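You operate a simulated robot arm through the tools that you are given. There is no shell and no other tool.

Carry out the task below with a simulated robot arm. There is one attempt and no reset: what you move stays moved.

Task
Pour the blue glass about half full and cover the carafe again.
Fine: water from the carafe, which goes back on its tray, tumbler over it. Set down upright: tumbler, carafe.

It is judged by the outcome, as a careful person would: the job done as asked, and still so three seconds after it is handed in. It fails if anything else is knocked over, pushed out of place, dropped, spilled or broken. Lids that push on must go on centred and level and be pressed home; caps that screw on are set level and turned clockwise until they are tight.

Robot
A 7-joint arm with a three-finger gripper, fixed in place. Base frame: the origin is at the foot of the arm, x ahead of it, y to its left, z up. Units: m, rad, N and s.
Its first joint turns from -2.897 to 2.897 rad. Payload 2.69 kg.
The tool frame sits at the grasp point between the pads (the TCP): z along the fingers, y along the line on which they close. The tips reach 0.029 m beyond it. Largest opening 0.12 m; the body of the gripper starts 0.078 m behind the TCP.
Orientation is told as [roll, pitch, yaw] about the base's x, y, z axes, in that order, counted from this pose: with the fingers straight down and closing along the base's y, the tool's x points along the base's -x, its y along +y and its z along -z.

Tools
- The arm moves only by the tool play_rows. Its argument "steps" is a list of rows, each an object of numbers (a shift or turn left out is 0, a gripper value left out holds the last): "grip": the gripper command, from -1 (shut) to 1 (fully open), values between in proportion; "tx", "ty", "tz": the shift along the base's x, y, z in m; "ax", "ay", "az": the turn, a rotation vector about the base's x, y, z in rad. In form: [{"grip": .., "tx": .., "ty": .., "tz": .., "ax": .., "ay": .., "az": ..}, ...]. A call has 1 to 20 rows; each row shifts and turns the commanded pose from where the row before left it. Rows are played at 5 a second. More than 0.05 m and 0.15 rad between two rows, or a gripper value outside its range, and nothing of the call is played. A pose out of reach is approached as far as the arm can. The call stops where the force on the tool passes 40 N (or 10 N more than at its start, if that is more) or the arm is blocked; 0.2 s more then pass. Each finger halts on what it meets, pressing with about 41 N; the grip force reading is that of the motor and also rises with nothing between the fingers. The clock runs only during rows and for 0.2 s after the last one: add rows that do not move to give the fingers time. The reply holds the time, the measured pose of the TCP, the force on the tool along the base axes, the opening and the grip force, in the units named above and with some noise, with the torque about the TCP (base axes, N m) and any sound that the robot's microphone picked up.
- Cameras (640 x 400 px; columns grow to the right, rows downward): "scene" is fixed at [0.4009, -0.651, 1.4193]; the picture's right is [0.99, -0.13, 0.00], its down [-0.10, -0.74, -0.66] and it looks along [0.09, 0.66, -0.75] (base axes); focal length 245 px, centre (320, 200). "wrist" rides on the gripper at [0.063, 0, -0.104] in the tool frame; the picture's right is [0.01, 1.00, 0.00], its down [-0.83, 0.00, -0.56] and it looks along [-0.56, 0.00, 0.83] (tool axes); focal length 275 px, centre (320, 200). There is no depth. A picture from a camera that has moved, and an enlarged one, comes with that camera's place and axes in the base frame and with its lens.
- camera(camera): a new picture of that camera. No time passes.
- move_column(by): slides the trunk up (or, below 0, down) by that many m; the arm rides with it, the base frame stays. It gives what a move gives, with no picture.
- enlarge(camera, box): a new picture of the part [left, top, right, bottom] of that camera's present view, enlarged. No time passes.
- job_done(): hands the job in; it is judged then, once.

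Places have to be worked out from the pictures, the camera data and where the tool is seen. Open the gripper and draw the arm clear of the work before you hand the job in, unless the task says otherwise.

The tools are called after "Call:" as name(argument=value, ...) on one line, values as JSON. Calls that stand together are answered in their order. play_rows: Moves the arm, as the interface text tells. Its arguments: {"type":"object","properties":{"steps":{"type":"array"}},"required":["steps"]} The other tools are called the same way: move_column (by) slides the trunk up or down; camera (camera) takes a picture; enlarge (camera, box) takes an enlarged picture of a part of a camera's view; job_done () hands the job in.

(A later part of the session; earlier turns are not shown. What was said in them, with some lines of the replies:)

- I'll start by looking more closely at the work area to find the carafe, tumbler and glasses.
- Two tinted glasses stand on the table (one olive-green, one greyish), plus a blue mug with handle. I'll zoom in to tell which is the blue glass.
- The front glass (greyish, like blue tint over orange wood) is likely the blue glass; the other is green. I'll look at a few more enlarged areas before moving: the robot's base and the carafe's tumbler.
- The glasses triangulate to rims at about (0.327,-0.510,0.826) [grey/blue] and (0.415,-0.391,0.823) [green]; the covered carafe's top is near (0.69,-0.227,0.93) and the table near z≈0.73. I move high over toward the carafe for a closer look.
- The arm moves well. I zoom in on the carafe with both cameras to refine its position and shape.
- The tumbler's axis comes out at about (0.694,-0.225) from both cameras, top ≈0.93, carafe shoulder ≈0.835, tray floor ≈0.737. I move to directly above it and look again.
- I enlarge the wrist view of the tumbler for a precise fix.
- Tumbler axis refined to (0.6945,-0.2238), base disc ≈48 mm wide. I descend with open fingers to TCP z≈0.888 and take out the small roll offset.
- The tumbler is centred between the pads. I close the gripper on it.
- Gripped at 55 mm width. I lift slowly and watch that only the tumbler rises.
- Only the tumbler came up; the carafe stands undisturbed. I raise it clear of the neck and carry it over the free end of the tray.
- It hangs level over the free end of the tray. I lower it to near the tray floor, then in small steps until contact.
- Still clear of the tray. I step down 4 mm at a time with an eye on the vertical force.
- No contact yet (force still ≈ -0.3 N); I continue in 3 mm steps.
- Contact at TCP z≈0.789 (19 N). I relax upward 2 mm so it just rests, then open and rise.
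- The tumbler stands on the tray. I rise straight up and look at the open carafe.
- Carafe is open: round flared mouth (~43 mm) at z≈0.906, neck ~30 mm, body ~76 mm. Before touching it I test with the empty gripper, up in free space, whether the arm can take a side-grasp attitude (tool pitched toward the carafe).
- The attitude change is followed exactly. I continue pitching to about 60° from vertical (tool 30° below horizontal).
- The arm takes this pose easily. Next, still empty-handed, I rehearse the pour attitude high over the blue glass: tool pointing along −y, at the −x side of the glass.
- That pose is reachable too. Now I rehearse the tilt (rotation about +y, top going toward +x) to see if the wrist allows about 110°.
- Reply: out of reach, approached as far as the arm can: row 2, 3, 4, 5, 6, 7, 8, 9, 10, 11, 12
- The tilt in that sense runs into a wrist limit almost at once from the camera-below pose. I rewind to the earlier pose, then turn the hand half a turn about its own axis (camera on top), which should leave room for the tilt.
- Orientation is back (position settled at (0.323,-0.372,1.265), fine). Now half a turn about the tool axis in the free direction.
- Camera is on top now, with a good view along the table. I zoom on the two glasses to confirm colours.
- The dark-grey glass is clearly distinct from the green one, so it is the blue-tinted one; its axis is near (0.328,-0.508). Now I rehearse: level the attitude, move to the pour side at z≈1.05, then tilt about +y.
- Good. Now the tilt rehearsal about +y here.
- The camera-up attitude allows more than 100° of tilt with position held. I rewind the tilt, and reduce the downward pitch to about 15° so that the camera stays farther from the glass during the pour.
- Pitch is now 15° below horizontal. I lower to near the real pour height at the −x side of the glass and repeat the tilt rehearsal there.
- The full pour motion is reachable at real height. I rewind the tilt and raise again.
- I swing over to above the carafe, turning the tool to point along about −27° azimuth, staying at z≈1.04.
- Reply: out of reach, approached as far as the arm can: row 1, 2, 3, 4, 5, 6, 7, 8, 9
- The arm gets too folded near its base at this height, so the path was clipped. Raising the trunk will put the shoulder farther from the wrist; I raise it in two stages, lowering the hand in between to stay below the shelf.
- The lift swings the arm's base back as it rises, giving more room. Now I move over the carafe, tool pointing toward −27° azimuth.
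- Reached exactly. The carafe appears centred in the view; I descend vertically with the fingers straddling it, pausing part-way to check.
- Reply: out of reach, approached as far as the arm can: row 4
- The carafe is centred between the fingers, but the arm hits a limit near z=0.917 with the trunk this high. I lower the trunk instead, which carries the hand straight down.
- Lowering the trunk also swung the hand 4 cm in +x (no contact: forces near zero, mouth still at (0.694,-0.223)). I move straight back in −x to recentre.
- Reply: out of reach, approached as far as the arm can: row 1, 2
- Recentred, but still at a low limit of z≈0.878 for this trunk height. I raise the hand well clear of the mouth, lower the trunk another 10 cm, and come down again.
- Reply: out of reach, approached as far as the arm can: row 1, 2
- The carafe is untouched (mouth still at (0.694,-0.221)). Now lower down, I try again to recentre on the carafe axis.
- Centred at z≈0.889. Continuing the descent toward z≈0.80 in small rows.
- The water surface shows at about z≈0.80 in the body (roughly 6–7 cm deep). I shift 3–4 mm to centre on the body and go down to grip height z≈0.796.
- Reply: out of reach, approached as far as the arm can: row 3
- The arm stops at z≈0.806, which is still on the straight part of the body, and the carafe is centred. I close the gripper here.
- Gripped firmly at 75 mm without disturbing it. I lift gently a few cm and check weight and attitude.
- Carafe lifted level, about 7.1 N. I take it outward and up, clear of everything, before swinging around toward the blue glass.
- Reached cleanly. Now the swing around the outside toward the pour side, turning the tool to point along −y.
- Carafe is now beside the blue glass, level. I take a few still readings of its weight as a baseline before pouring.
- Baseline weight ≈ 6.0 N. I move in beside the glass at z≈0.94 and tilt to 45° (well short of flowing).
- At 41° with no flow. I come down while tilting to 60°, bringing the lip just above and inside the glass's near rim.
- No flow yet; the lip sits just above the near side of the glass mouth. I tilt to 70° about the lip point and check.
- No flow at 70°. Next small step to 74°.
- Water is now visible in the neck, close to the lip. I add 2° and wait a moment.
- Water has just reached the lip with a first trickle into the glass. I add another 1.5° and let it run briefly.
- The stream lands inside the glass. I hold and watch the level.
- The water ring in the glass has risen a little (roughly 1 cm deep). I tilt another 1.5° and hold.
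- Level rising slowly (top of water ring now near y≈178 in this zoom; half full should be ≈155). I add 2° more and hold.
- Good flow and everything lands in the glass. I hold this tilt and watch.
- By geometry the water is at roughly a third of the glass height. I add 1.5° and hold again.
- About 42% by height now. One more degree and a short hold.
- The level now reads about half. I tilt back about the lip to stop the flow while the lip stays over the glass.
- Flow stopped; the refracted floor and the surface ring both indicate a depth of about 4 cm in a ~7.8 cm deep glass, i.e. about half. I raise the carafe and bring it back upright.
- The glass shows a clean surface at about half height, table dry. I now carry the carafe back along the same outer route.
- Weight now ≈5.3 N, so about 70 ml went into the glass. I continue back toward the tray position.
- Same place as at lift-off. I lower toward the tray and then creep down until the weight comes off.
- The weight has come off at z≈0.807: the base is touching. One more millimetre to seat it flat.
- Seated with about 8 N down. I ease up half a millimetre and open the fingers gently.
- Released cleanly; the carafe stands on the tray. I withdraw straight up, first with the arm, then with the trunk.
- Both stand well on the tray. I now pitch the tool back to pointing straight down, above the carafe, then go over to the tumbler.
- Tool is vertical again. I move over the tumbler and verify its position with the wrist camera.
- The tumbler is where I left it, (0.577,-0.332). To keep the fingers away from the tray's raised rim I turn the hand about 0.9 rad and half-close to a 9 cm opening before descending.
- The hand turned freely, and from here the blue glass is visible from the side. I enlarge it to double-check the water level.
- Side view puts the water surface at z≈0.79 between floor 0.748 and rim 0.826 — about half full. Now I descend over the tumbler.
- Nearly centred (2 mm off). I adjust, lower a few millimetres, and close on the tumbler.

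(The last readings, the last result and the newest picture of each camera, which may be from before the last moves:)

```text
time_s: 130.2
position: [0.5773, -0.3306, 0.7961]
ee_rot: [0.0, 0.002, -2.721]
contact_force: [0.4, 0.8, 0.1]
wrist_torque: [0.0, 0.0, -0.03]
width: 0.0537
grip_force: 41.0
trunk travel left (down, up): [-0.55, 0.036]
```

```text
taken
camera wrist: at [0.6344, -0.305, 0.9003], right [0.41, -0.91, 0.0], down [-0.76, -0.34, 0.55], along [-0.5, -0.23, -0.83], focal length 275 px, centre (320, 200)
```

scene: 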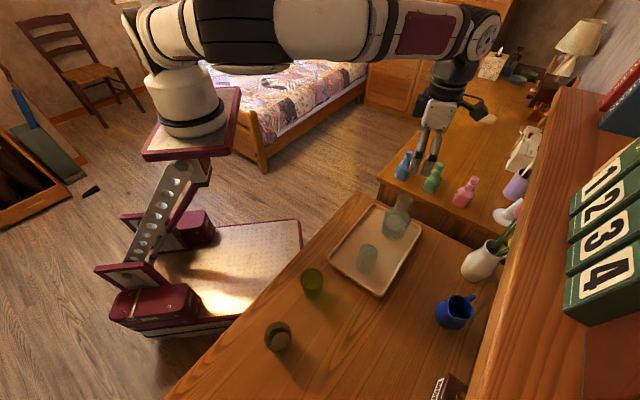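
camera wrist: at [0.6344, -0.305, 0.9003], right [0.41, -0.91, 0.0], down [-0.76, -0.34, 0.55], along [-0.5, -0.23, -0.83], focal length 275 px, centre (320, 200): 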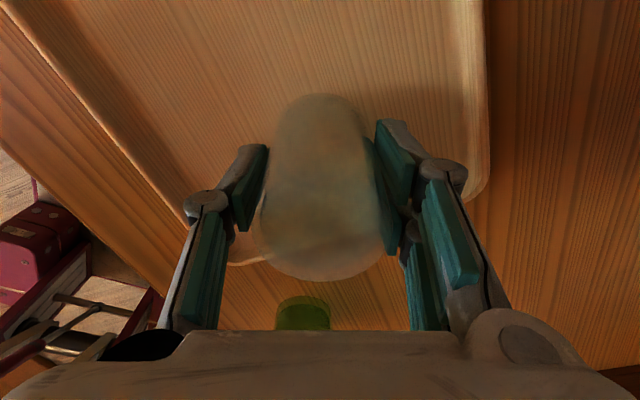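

Gripped at 54 mm. I lift the tumbler straight up, well above the carafe's mouth height.

Call:
play_rows(steps=[{"grip": -1, "tz": 0.01}, {"tz": 0.02}, {"tz": 0.04}, {"tz": 0.04}, {"tz": 0.04}, {"tz": 0.04}, {"tz": 0.034}, {}, {}])

Call:
camera(camera="wrist")

Call:
enlarge(camera="scene", box=[310, 110, 430, 260])

```text
time_s: 132.2
position: [0.5765, -0.327, 1.0196]
ee_rot: [0.0, 0.002, -2.721]
contact_force: [0.9, -0.1, -1.2]
wrist_torque: [-0.03, 0.0, 0.03]
width: 0.0538
grip_force: 41.0
trunk travel left (down, up): [-0.55, 0.036]
```

```text
taken
camera wrist: at [0.6344, -0.3014, 1.1253], right [0.41, -0.91, 0.0], down [-0.76, -0.34, 0.55], along [-0.51, -0.23, -0.83], focal length 275 px, centre (320, 200)
```

wrist: 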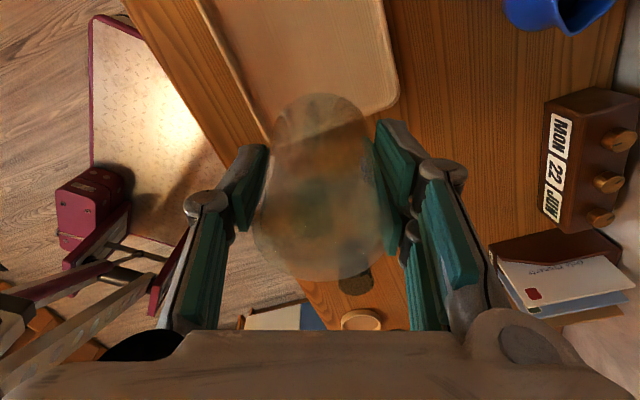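

```text
2.67 times, centred on (370, 185) of scene
camera zoom: at [0.4009, -0.651, 1.4193], right [0.99, -0.13, 0.0], down [-0.1, -0.74, -0.66], along [0.09, 0.66, -0.75], focal length 654 px, centre (187, 240)
```

zoom: 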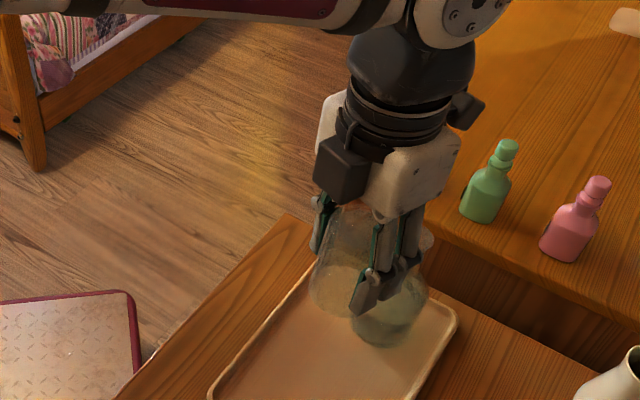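

I bring the tumbler above the carafe and turn the hand so that the scene camera can see between the fingers for alignment.

Call:
play_rows(steps=[{"grip": -1, "tx": 0.0289, "ty": 0.0257, "az": 0.144}, {"tx": 0.0289, "ty": 0.0257, "az": 0.144}, {"tx": 0.0289, "ty": 0.0257, "az": 0.144}, {"tx": 0.0289, "ty": 0.0257, "az": 0.144}, {"az": 0.144}, {"az": 0.144}, {"az": 0.144}, {"az": 0.144}, {}, {}, {}])

Call:
camera(camera="wrist")

Call:
enlarge(camera="scene", box=[370, 140, 450, 250])

```text
time_s: 134.6
position: [0.6923, -0.2269, 1.0192]
ee_rot: [0.0, 0.002, -1.566]
contact_force: [-0.5, 0.1, -1.2]
wrist_torque: [-0.03, 0.0, 0.0]
width: 0.0536
grip_force: 41.2
trunk travel left (down, up): [-0.55, 0.036]
```

```text
taken
camera wrist: at [0.692, -0.1637, 1.1243], right [1.0, 0.01, 0.0], down [0.01, -0.83, 0.55], along [0.0, -0.55, -0.83], focal length 275 px, centre (320, 200)
```

wrist: 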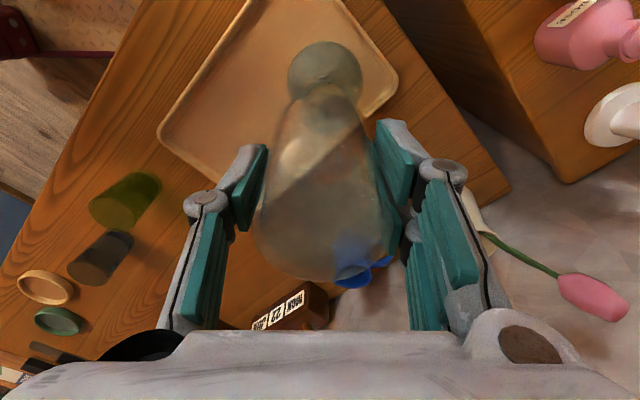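

```text
3.64 times, centred on (410, 195) of scene
camera zoom: at [0.4009, -0.651, 1.4193], right [0.99, -0.13, 0.0], down [-0.1, -0.74, -0.66], along [0.09, 0.66, -0.75], focal length 892 px, centre (-7, 218)
```

zoom: 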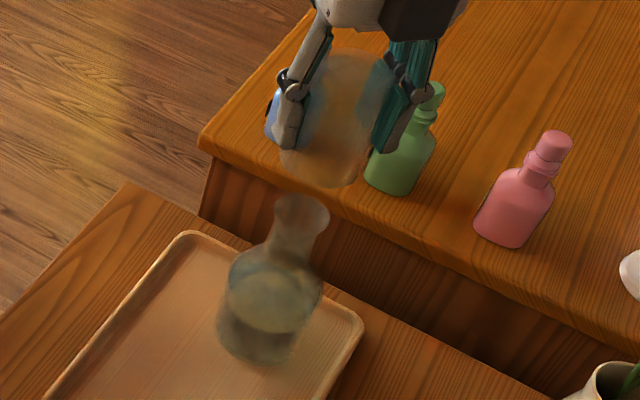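

Excellent view of both. I zoom in tightly to measure the alignment.

Call:
enlarge(camera="scene", box=[380, 150, 440, 205])

Call:
enlarge(camera="scene", box=[375, 190, 425, 245])

Call:
enlarge(camera="wrist", box=[260, 20, 400, 160])

```text
7.27 times, centred on (410, 178) of scene
camera zoom: at [0.4009, -0.651, 1.4193], right [0.99, -0.13, 0.0], down [-0.1, -0.74, -0.66], along [0.09, 0.66, -0.75], focal length 1784 px, centre (-334, 364)
```

zoom: 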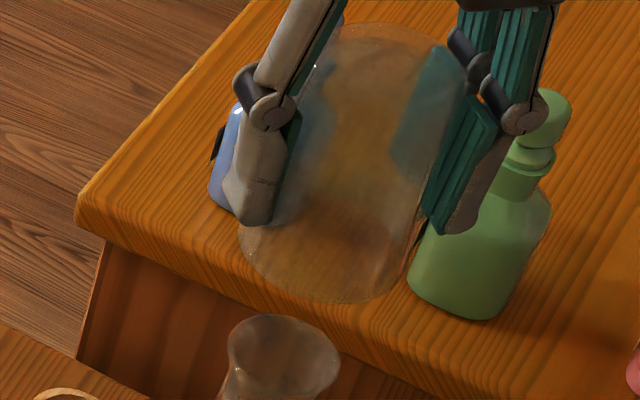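

```text
7.27 times, centred on (400, 218) of scene
camera zoom: at [0.4009, -0.651, 1.4193], right [0.99, -0.13, 0.0], down [-0.1, -0.74, -0.66], along [0.09, 0.66, -0.75], focal length 1784 px, centre (-262, 73)
```

zoom: 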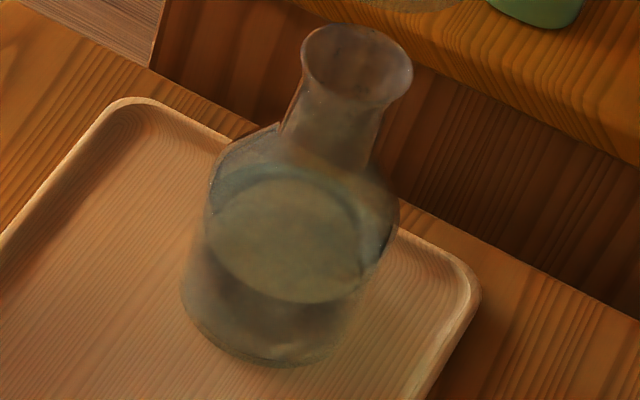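

```text
2.86 times, centred on (330, 90) of wrist
camera zoom: at [0.692, -0.1637, 1.1243], right [1.0, 0.01, 0.0], down [0.01, -0.83, 0.55], along [0.0, -0.55, -0.83], focal length 786 px, centre (291, 514)
```

zoom: 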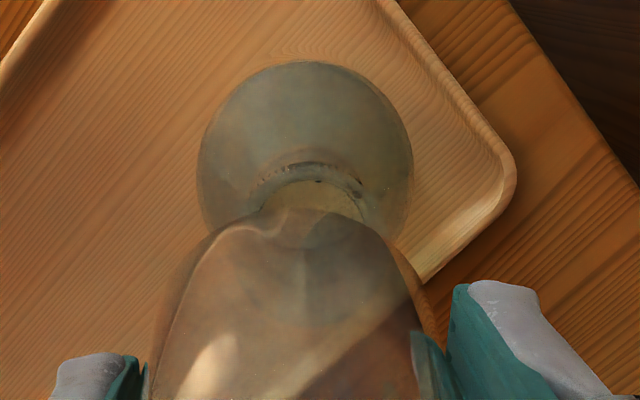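

Carafe mouth is near x≈0.697 while the tumbler (centred by the fingers) is at x≈0.692; I also want to check whether the tumbler hangs straight. A closer look at the wrist view of it.

Call:
enlarge(camera="wrist", box=[230, 70, 430, 300])

Call:
enlarge(camera="scene", box=[390, 145, 435, 195])

```text
1.74 times, centred on (330, 185) of wrist
camera zoom: at [0.692, -0.1637, 1.1243], right [1.0, 0.01, 0.0], down [0.01, -0.83, 0.55], along [0.0, -0.55, -0.83], focal length 479 px, centre (303, 226)
```

zoom: 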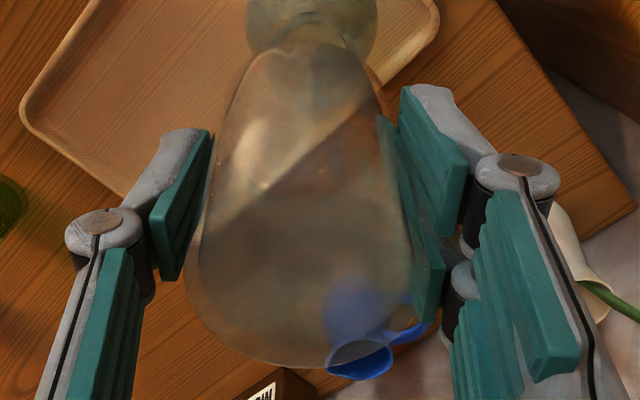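

```text
8.00 times, centred on (412, 170) of scene
camera zoom: at [0.4009, -0.651, 1.4193], right [0.99, -0.13, 0.0], down [-0.1, -0.74, -0.66], along [0.09, 0.66, -0.75], focal length 1963 px, centre (-420, 440)
```

zoom: 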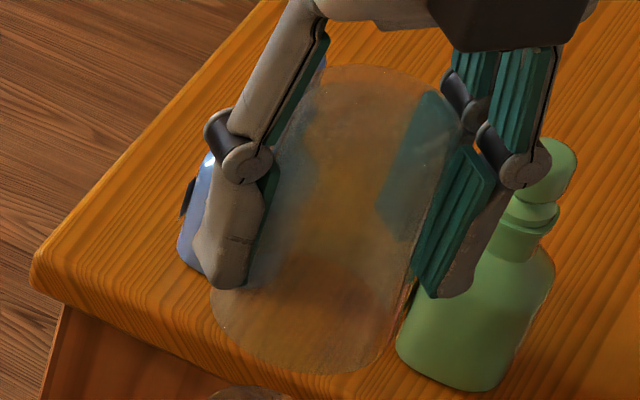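

By combining both views, the tumbler needs to shift about +5.5 mm in x and +3.5 mm in y to sit over the carafe axis. I apply that and lower to just above the mouth.

Call:
play_rows(steps=[{"grip": -1, "tx": 0.0055, "ty": 0.0035, "tz": -0.015}, {"tz": -0.015}, {"tz": -0.015}, {}, {}])

Call:
enlarge(camera="scene", box=[380, 155, 435, 220])

Call:
enlarge(camera="wrist", box=[250, 20, 400, 170])

```text
time_s: 135.8
position: [0.6987, -0.2246, 0.9741]
ee_rot: [-0.002, 0.002, -1.567]
contact_force: [-0.1, 0.7, -0.6]
wrist_torque: [0.0, 0.0, 0.0]
width: 0.0538
grip_force: 40.8
trunk travel left (down, up): [-0.55, 0.036]
```

```text
6.15 times, centred on (408, 188) of scene
camera zoom: at [0.4009, -0.651, 1.4193], right [0.99, -0.13, 0.0], down [-0.1, -0.74, -0.66], along [0.09, 0.66, -0.75], focal length 1510 px, centre (-218, 277)
```

zoom: 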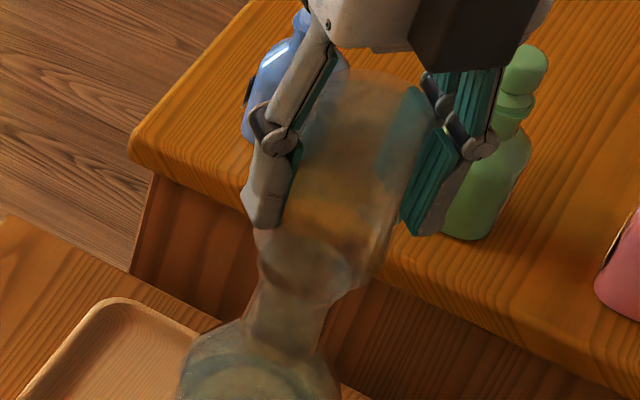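

```text
2.67 times, centred on (325, 95) of wrist
camera zoom: at [0.6985, -0.1605, 1.0794], right [1.0, 0.01, 0.0], down [0.01, -0.83, 0.55], along [0.0, -0.55, -0.83], focal length 734 px, centre (307, 480)
```

zoom: 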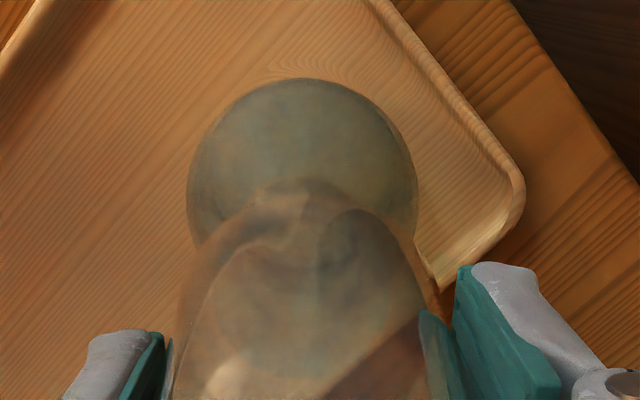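

Call:
enlarge(camera="scene", box=[393, 180, 423, 215])

```text
11.43 times, centred on (408, 198) of scene
camera zoom: at [0.4009, -0.651, 1.4193], right [0.99, -0.13, 0.0], down [-0.1, -0.74, -0.66], along [0.09, 0.66, -0.75], focal length 2804 px, centre (-686, 229)
```

zoom: 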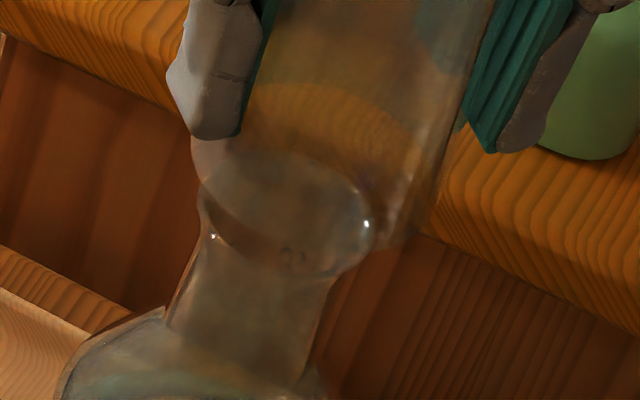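

Alignment is within about 1–2 mm; I trim −1.3 mm in x and lower the tumbler over the mouth in small steps, watching forces.

Call:
play_rows(steps=[{"grip": -1, "tx": -0.0013, "ty": 0.0005, "tz": -0.01}, {"tz": -0.01}, {"tz": -0.01}, {"tz": -0.01}, {}])

Call:
enlarge(camera="scene", box=[385, 175, 430, 225])

Call:
enlarge(camera="wrist", box=[240, 20, 410, 200])

```text
time_s: 137.0
position: [0.6965, -0.2223, 0.9343]
ee_rot: [0.003, 0.001, -1.568]
contact_force: [0.1, 0.6, -1.5]
wrist_torque: [0.0, 0.0, -0.01]
width: 0.0538
grip_force: 40.8
trunk travel left (down, up): [-0.55, 0.036]
```

```text
8.00 times, centred on (408, 200) of scene
camera zoom: at [0.4009, -0.651, 1.4193], right [0.99, -0.13, 0.0], down [-0.1, -0.74, -0.66], along [0.09, 0.66, -0.75], focal length 1963 px, centre (-380, 200)
```

zoom: 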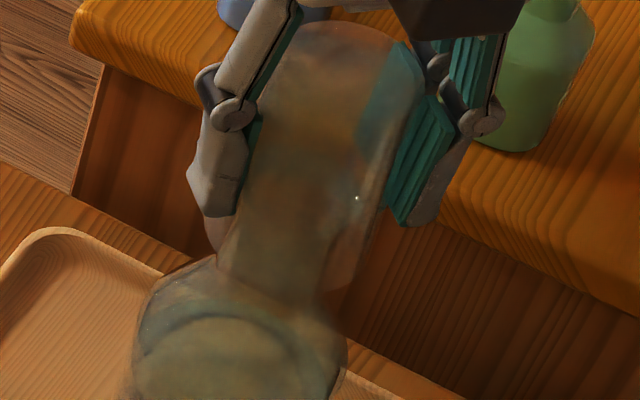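

```text
2.22 times, centred on (325, 110) of wrist
camera zoom: at [0.6971, -0.1604, 1.0391], right [1.0, 0.01, 0.0], down [0.0, -0.83, 0.55], along [0.0, -0.55, -0.83], focal length 612 px, centre (309, 400)
```

zoom: 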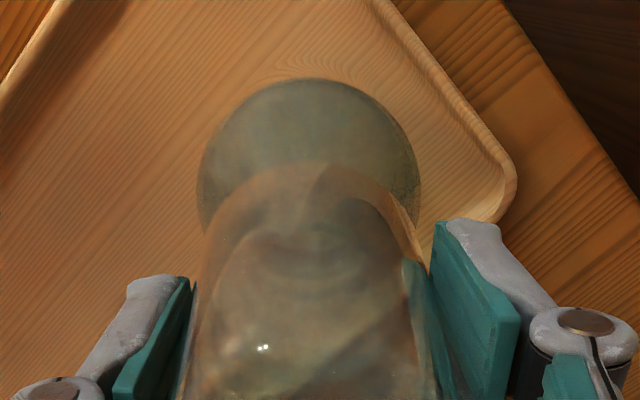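

The mouth has passed inside without contact and everything is concentric in the wrist view. I continue lowering.

Call:
play_rows(steps=[{"grip": -1, "tz": -0.008}, {"tz": -0.008}, {"tz": -0.006}, {}])

```text
time_s: 138.0
position: [0.6967, -0.2233, 0.9137]
ee_rot: [0.001, 0.003, -1.569]
contact_force: [-0.5, 0.0, -1.1]
wrist_torque: [-0.03, 0.0, 0.0]
width: 0.0539
grip_force: 41.5
trunk travel left (down, up): [-0.55, 0.036]
```

Call:
play_rows(steps=[{"grip": -1, "tz": -0.005}, {"tz": -0.004}, {}])

Call:
enlarge(camera="scene", box=[375, 170, 430, 245])

```text
time_s: 138.8
position: [0.6968, -0.2225, 0.9035]
ee_rot: [-0.001, 0.001, -1.568]
contact_force: [0.2, 0.4, -0.8]
wrist_torque: [0.01, 0.02, 0.01]
width: 0.0536
grip_force: 41.4
trunk travel left (down, up): [-0.55, 0.036]
```

```text
5.33 times, centred on (402, 208) of scene
camera zoom: at [0.4009, -0.651, 1.4193], right [0.99, -0.13, 0.0], down [-0.1, -0.74, -0.66], along [0.09, 0.66, -0.75], focal length 1308 px, centre (-120, 160)
```

zoom: 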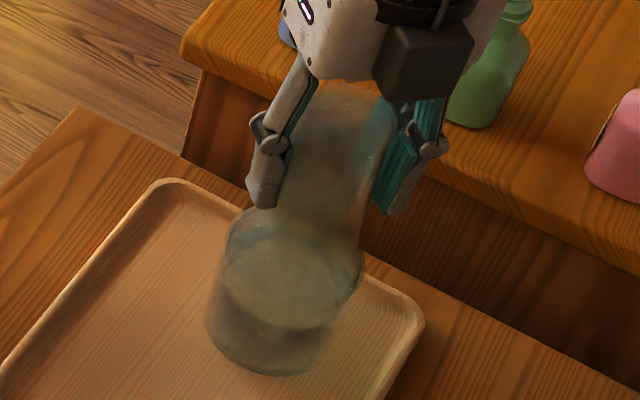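

No contact yet; expected seating is near z≈0.895. I step down 2 mm at a time.

Call:
play_rows(steps=[{"grip": -1, "tz": -0.002}, {"tz": -0.002}, {"tz": -0.002}, {}])

```text
time_s: 139.8
position: [0.6976, -0.2226, 0.8972]
ee_rot: [-0.002, 0.002, -1.57]
contact_force: [-0.1, 1.8, 0.0]
wrist_torque: [0.08, 0.0, 0.01]
width: 0.0536
grip_force: 41.2
trunk travel left (down, up): [-0.55, 0.036]
```

First light contact, with a slight sideways push toward +y. I follow it by 1 mm in +y and lower another millimetre.

Call:
play_rows(steps=[{"grip": -1, "ty": 0.001}, {"tz": -0.001}, {}])

```text
time_s: 140.6
position: [0.6969, -0.2221, 0.8963]
ee_rot: [0.002, -0.001, -1.57]
contact_force: [2.2, -1.7, 8.9]
wrist_torque: [-0.19, -0.07, 0.03]
width: 0.0535
grip_force: 41.0
trunk travel left (down, up): [-0.55, 0.036]
```

Seated (about 9 N down at z≈0.896, matching the expected height). I trim half a millimetre sideways to relieve the side load.

Call:
play_rows(steps=[{"grip": -1, "tx": 0.0006, "ty": -0.0005}, {}, {}])

Call:
enlarge(camera="scene", box=[375, 170, 430, 245])

Call:
enlarge(camera="wrist", box=[240, 20, 410, 200])

```text
time_s: 141.4
position: [0.6962, -0.2238, 0.8962]
ee_rot: [0.002, 0.002, -1.568]
contact_force: [-1.9, -0.4, 12.7]
wrist_torque: [0.01, 0.13, 0.05]
width: 0.0537
grip_force: 41.2
trunk travel left (down, up): [-0.55, 0.036]
```

```text
5.33 times, centred on (402, 208) of scene
camera zoom: at [0.4009, -0.651, 1.4193], right [0.99, -0.13, 0.0], down [-0.1, -0.74, -0.66], along [0.09, 0.66, -0.75], focal length 1308 px, centre (-120, 160)
```

zoom: 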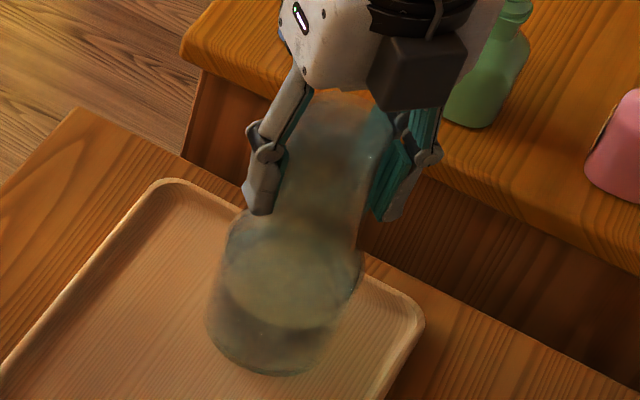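

```text
2.22 times, centred on (325, 110) of wrist
camera zoom: at [0.6965, -0.1596, 1.0016], right [1.0, 0.01, 0.0], down [0.01, -0.83, 0.55], along [0.01, -0.55, -0.83], focal length 612 px, centre (309, 400)
```

zoom: 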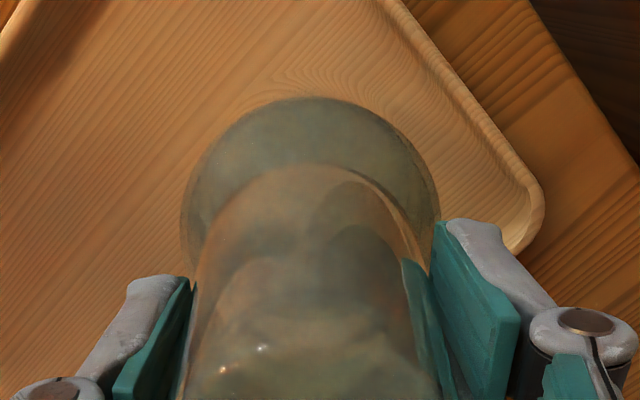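

Tumbler sits concentric on the shoulder with negligible torque. I relieve the pressure by a millimetre and open the fingers gently.

Call:
play_rows(steps=[{"grip": -1, "tz": 0.0012}, {}, {"grip": -0.06}, {"grip": 0.05}, {"grip": 0.3}, {"grip": 0.7}, {"grip": 1}, {}, {}])

Call:
enlarge(camera="scene", box=[375, 170, 430, 245])

Call:
camera(camera="wrist")

```text
time_s: 143.4
position: [0.6976, -0.2227, 0.8967]
ee_rot: [0.0, 0.002, -1.569]
contact_force: [-0.2, 0.1, -0.6]
wrist_torque: [-0.01, 0.02, 0.02]
width: 0.1199
grip_force: 0.0
trunk travel left (down, up): [-0.55, 0.036]
```

```text
5.33 times, centred on (402, 208) of scene
camera zoom: at [0.4009, -0.651, 1.4193], right [0.99, -0.13, 0.0], down [-0.1, -0.74, -0.66], along [0.09, 0.66, -0.75], focal length 1308 px, centre (-120, 160)
```

zoom: 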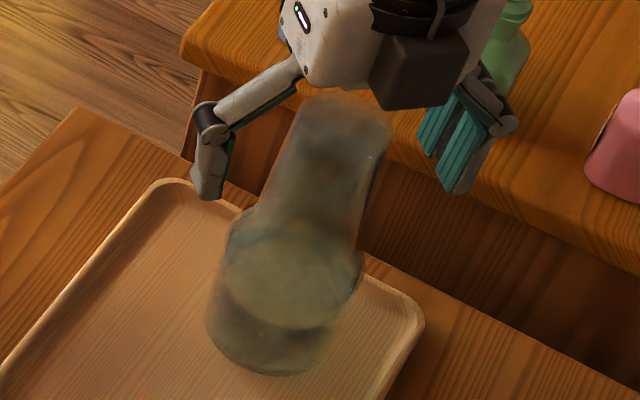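

```text
taken
camera wrist: at [0.697, -0.1598, 1.0023], right [1.0, 0.01, 0.0], down [0.01, -0.83, 0.55], along [0.0, -0.55, -0.83], focal length 275 px, centre (320, 200)
```

wrist: 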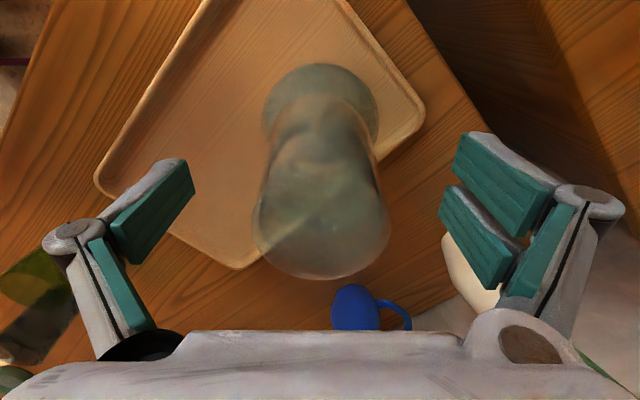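

Released: the tumbler stays on the carafe, level. I withdraw straight up.

Call:
play_rows(steps=[{"grip": 1, "tz": 0.02}, {"tz": 0.03}, {"tz": 0.04}, {"tz": 0.04}, {"tz": 0.04}, {"tz": 0.03}, {}])

Call:
camera(camera="scene")

Call:
enlarge(camera="scene", box=[370, 175, 430, 245])

Call:
camera(camera="wrist")

```text
time_s: 145.0
position: [0.6967, -0.223, 1.0987]
ee_rot: [0.001, 0.001, -1.569]
contact_force: [0.1, 0.0, 0.0]
wrist_torque: [-0.03, 0.04, 0.02]
width: 0.1199
grip_force: 0.0
trunk travel left (down, up): [-0.55, 0.036]
```

```text
taken
```

scene: 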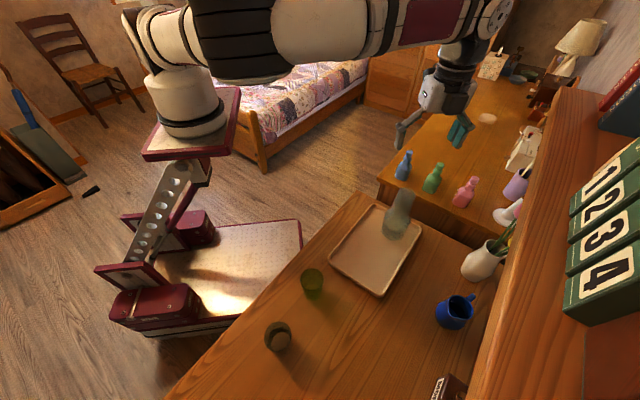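

```text
5.71 times, centred on (400, 210) of scene
camera zoom: at [0.4009, -0.651, 1.4193], right [0.99, -0.13, 0.0], down [-0.1, -0.74, -0.66], along [0.09, 0.66, -0.75], focal length 1402 px, centre (-137, 143)
```

zoom: 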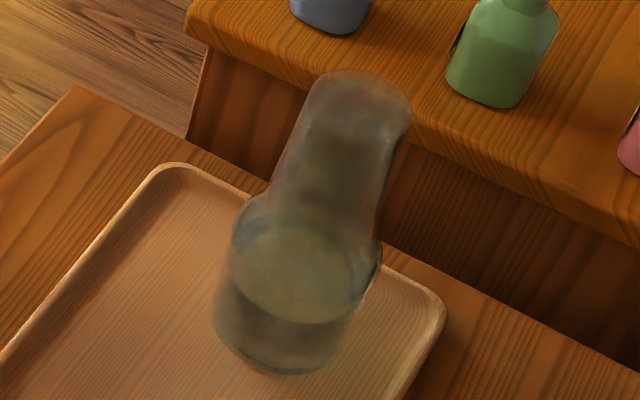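

```text
taken
camera wrist: at [0.6966, -0.1603, 1.2033], right [1.0, 0.01, 0.0], down [0.01, -0.83, 0.55], along [0.0, -0.55, -0.83], focal length 275 px, centre (320, 200)
```

wrist: 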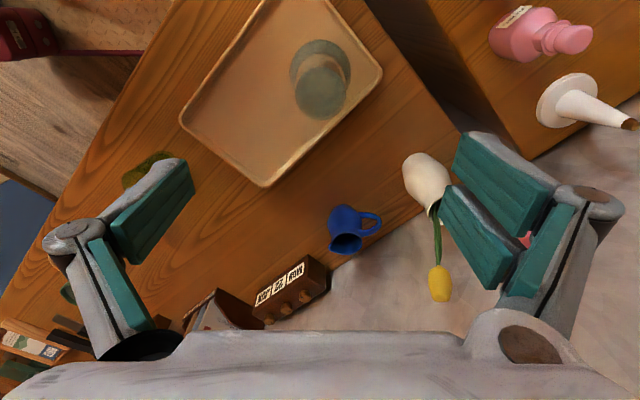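

Carafe is covered again just as at the start. I check concentricity from above and the area around the glass for any spills.

Call:
enlarge(camera="wrist", box=[270, 20, 380, 140])

Call:
enlarge(camera="scene", box=[200, 280, 340, 400])

Call:
enlarge(camera="scene", box=[255, 310, 305, 365])

```text
3.33 times, centred on (325, 80) of wrist
camera zoom: at [0.6966, -0.1603, 1.2033], right [1.0, 0.01, 0.0], down [0.01, -0.83, 0.55], along [0.0, -0.55, -0.83], focal length 918 px, centre (303, 600)
```

zoom: 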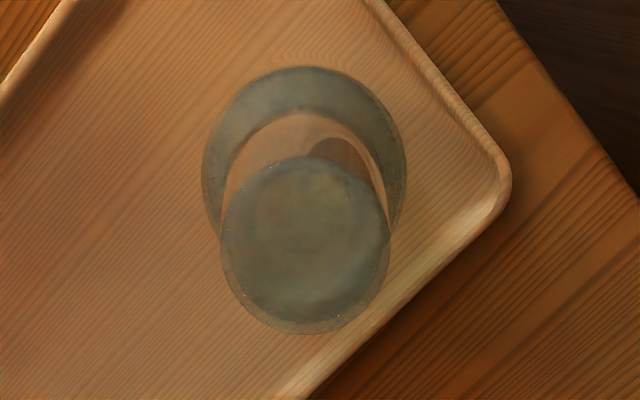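

```text
3.33 times, centred on (270, 340) of scene
camera zoom: at [0.4009, -0.651, 1.4193], right [0.99, -0.13, 0.0], down [-0.1, -0.74, -0.66], along [0.09, 0.66, -0.75], focal length 818 px, centre (487, -267)
```

zoom: 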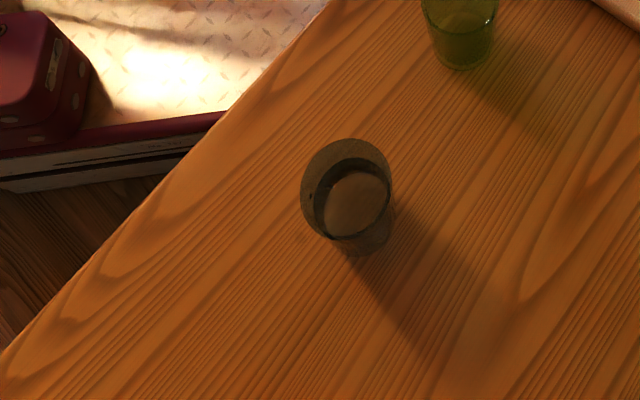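

```text
7.27 times, centred on (280, 338) of scene
camera zoom: at [0.4009, -0.651, 1.4193], right [0.99, -0.13, 0.0], down [-0.1, -0.74, -0.66], along [0.09, 0.66, -0.75], focal length 1784 px, centre (611, -800)
```

zoom: 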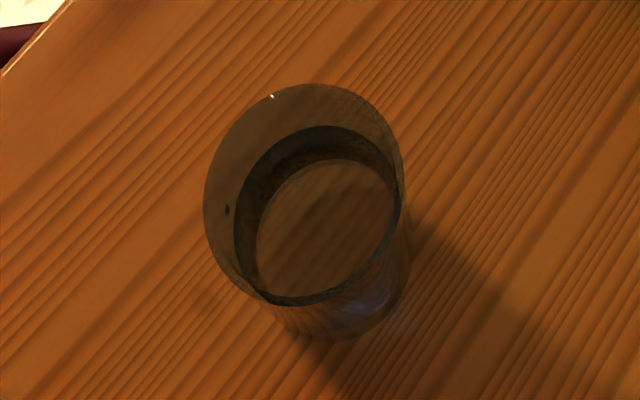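

Everything is in order: table dry, glass about half full, tumbler concentric on the carafe. I draw the arm back clear of the work.

Call:
play_rows(steps=[{"grip": 1, "tx": -0.03, "ty": -0.005, "tz": 0.01}, {"tx": -0.035, "ty": -0.005, "tz": 0.01}, {"tx": -0.035, "ty": -0.005, "tz": 0.01}, {"tx": -0.035, "ty": -0.005, "tz": 0.01}, {"tx": -0.035, "ty": -0.005, "tz": 0.01}, {"tx": -0.035, "ty": -0.005}, {}, {}])

Call:
camera(camera="scene")

```text
time_s: 146.8
position: [0.4909, -0.254, 1.1464]
ee_rot: [0.002, 0.002, -1.569]
contact_force: [-0.1, -0.1, -0.6]
wrist_torque: [0.02, -0.02, 0.02]
width: 0.1202
grip_force: 0.1
trunk travel left (down, up): [-0.55, 0.036]
```

```text
taken
```

scene: 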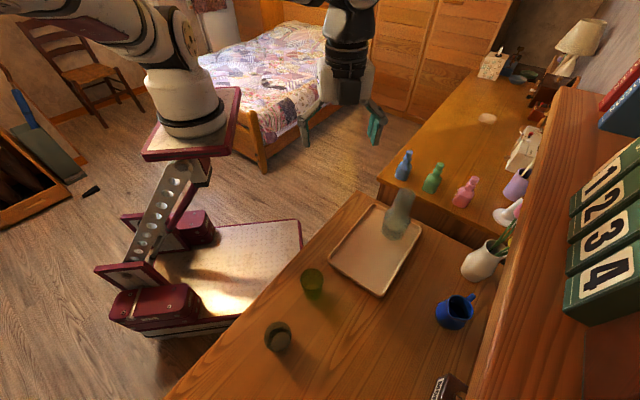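

The arm is clear with the gripper open. The blue glass is about half full, the carafe is back on its tray with the tumbler over it, and nothing else has moved, so I hand the job in.

Call:
job_done()

```text
The job is handed in.
```

I poured the blue glass about half full from the carafe. The carafe is back on its tray with the tumbler over it, and I've handed the job in.

- **Which glass:** two tinted glasses were on the table, one clearly green and one greyish. I took the greyish one as the blue glass, since a blue tint over orange wood looks grey.
- **Water level:** seen from the side, the water comes to a little over half the glass's inner height. By weight, about 70 ml left the carafe.
- **Carafe and tumbler:** both are upright. The carafe is back in its original spot, and the tumbler sits centred and level on its shoulder.
- **Surroundings:** I saw no spills around the glass, and nothing else looks moved. The gripper is open and the arm is clear of the work.
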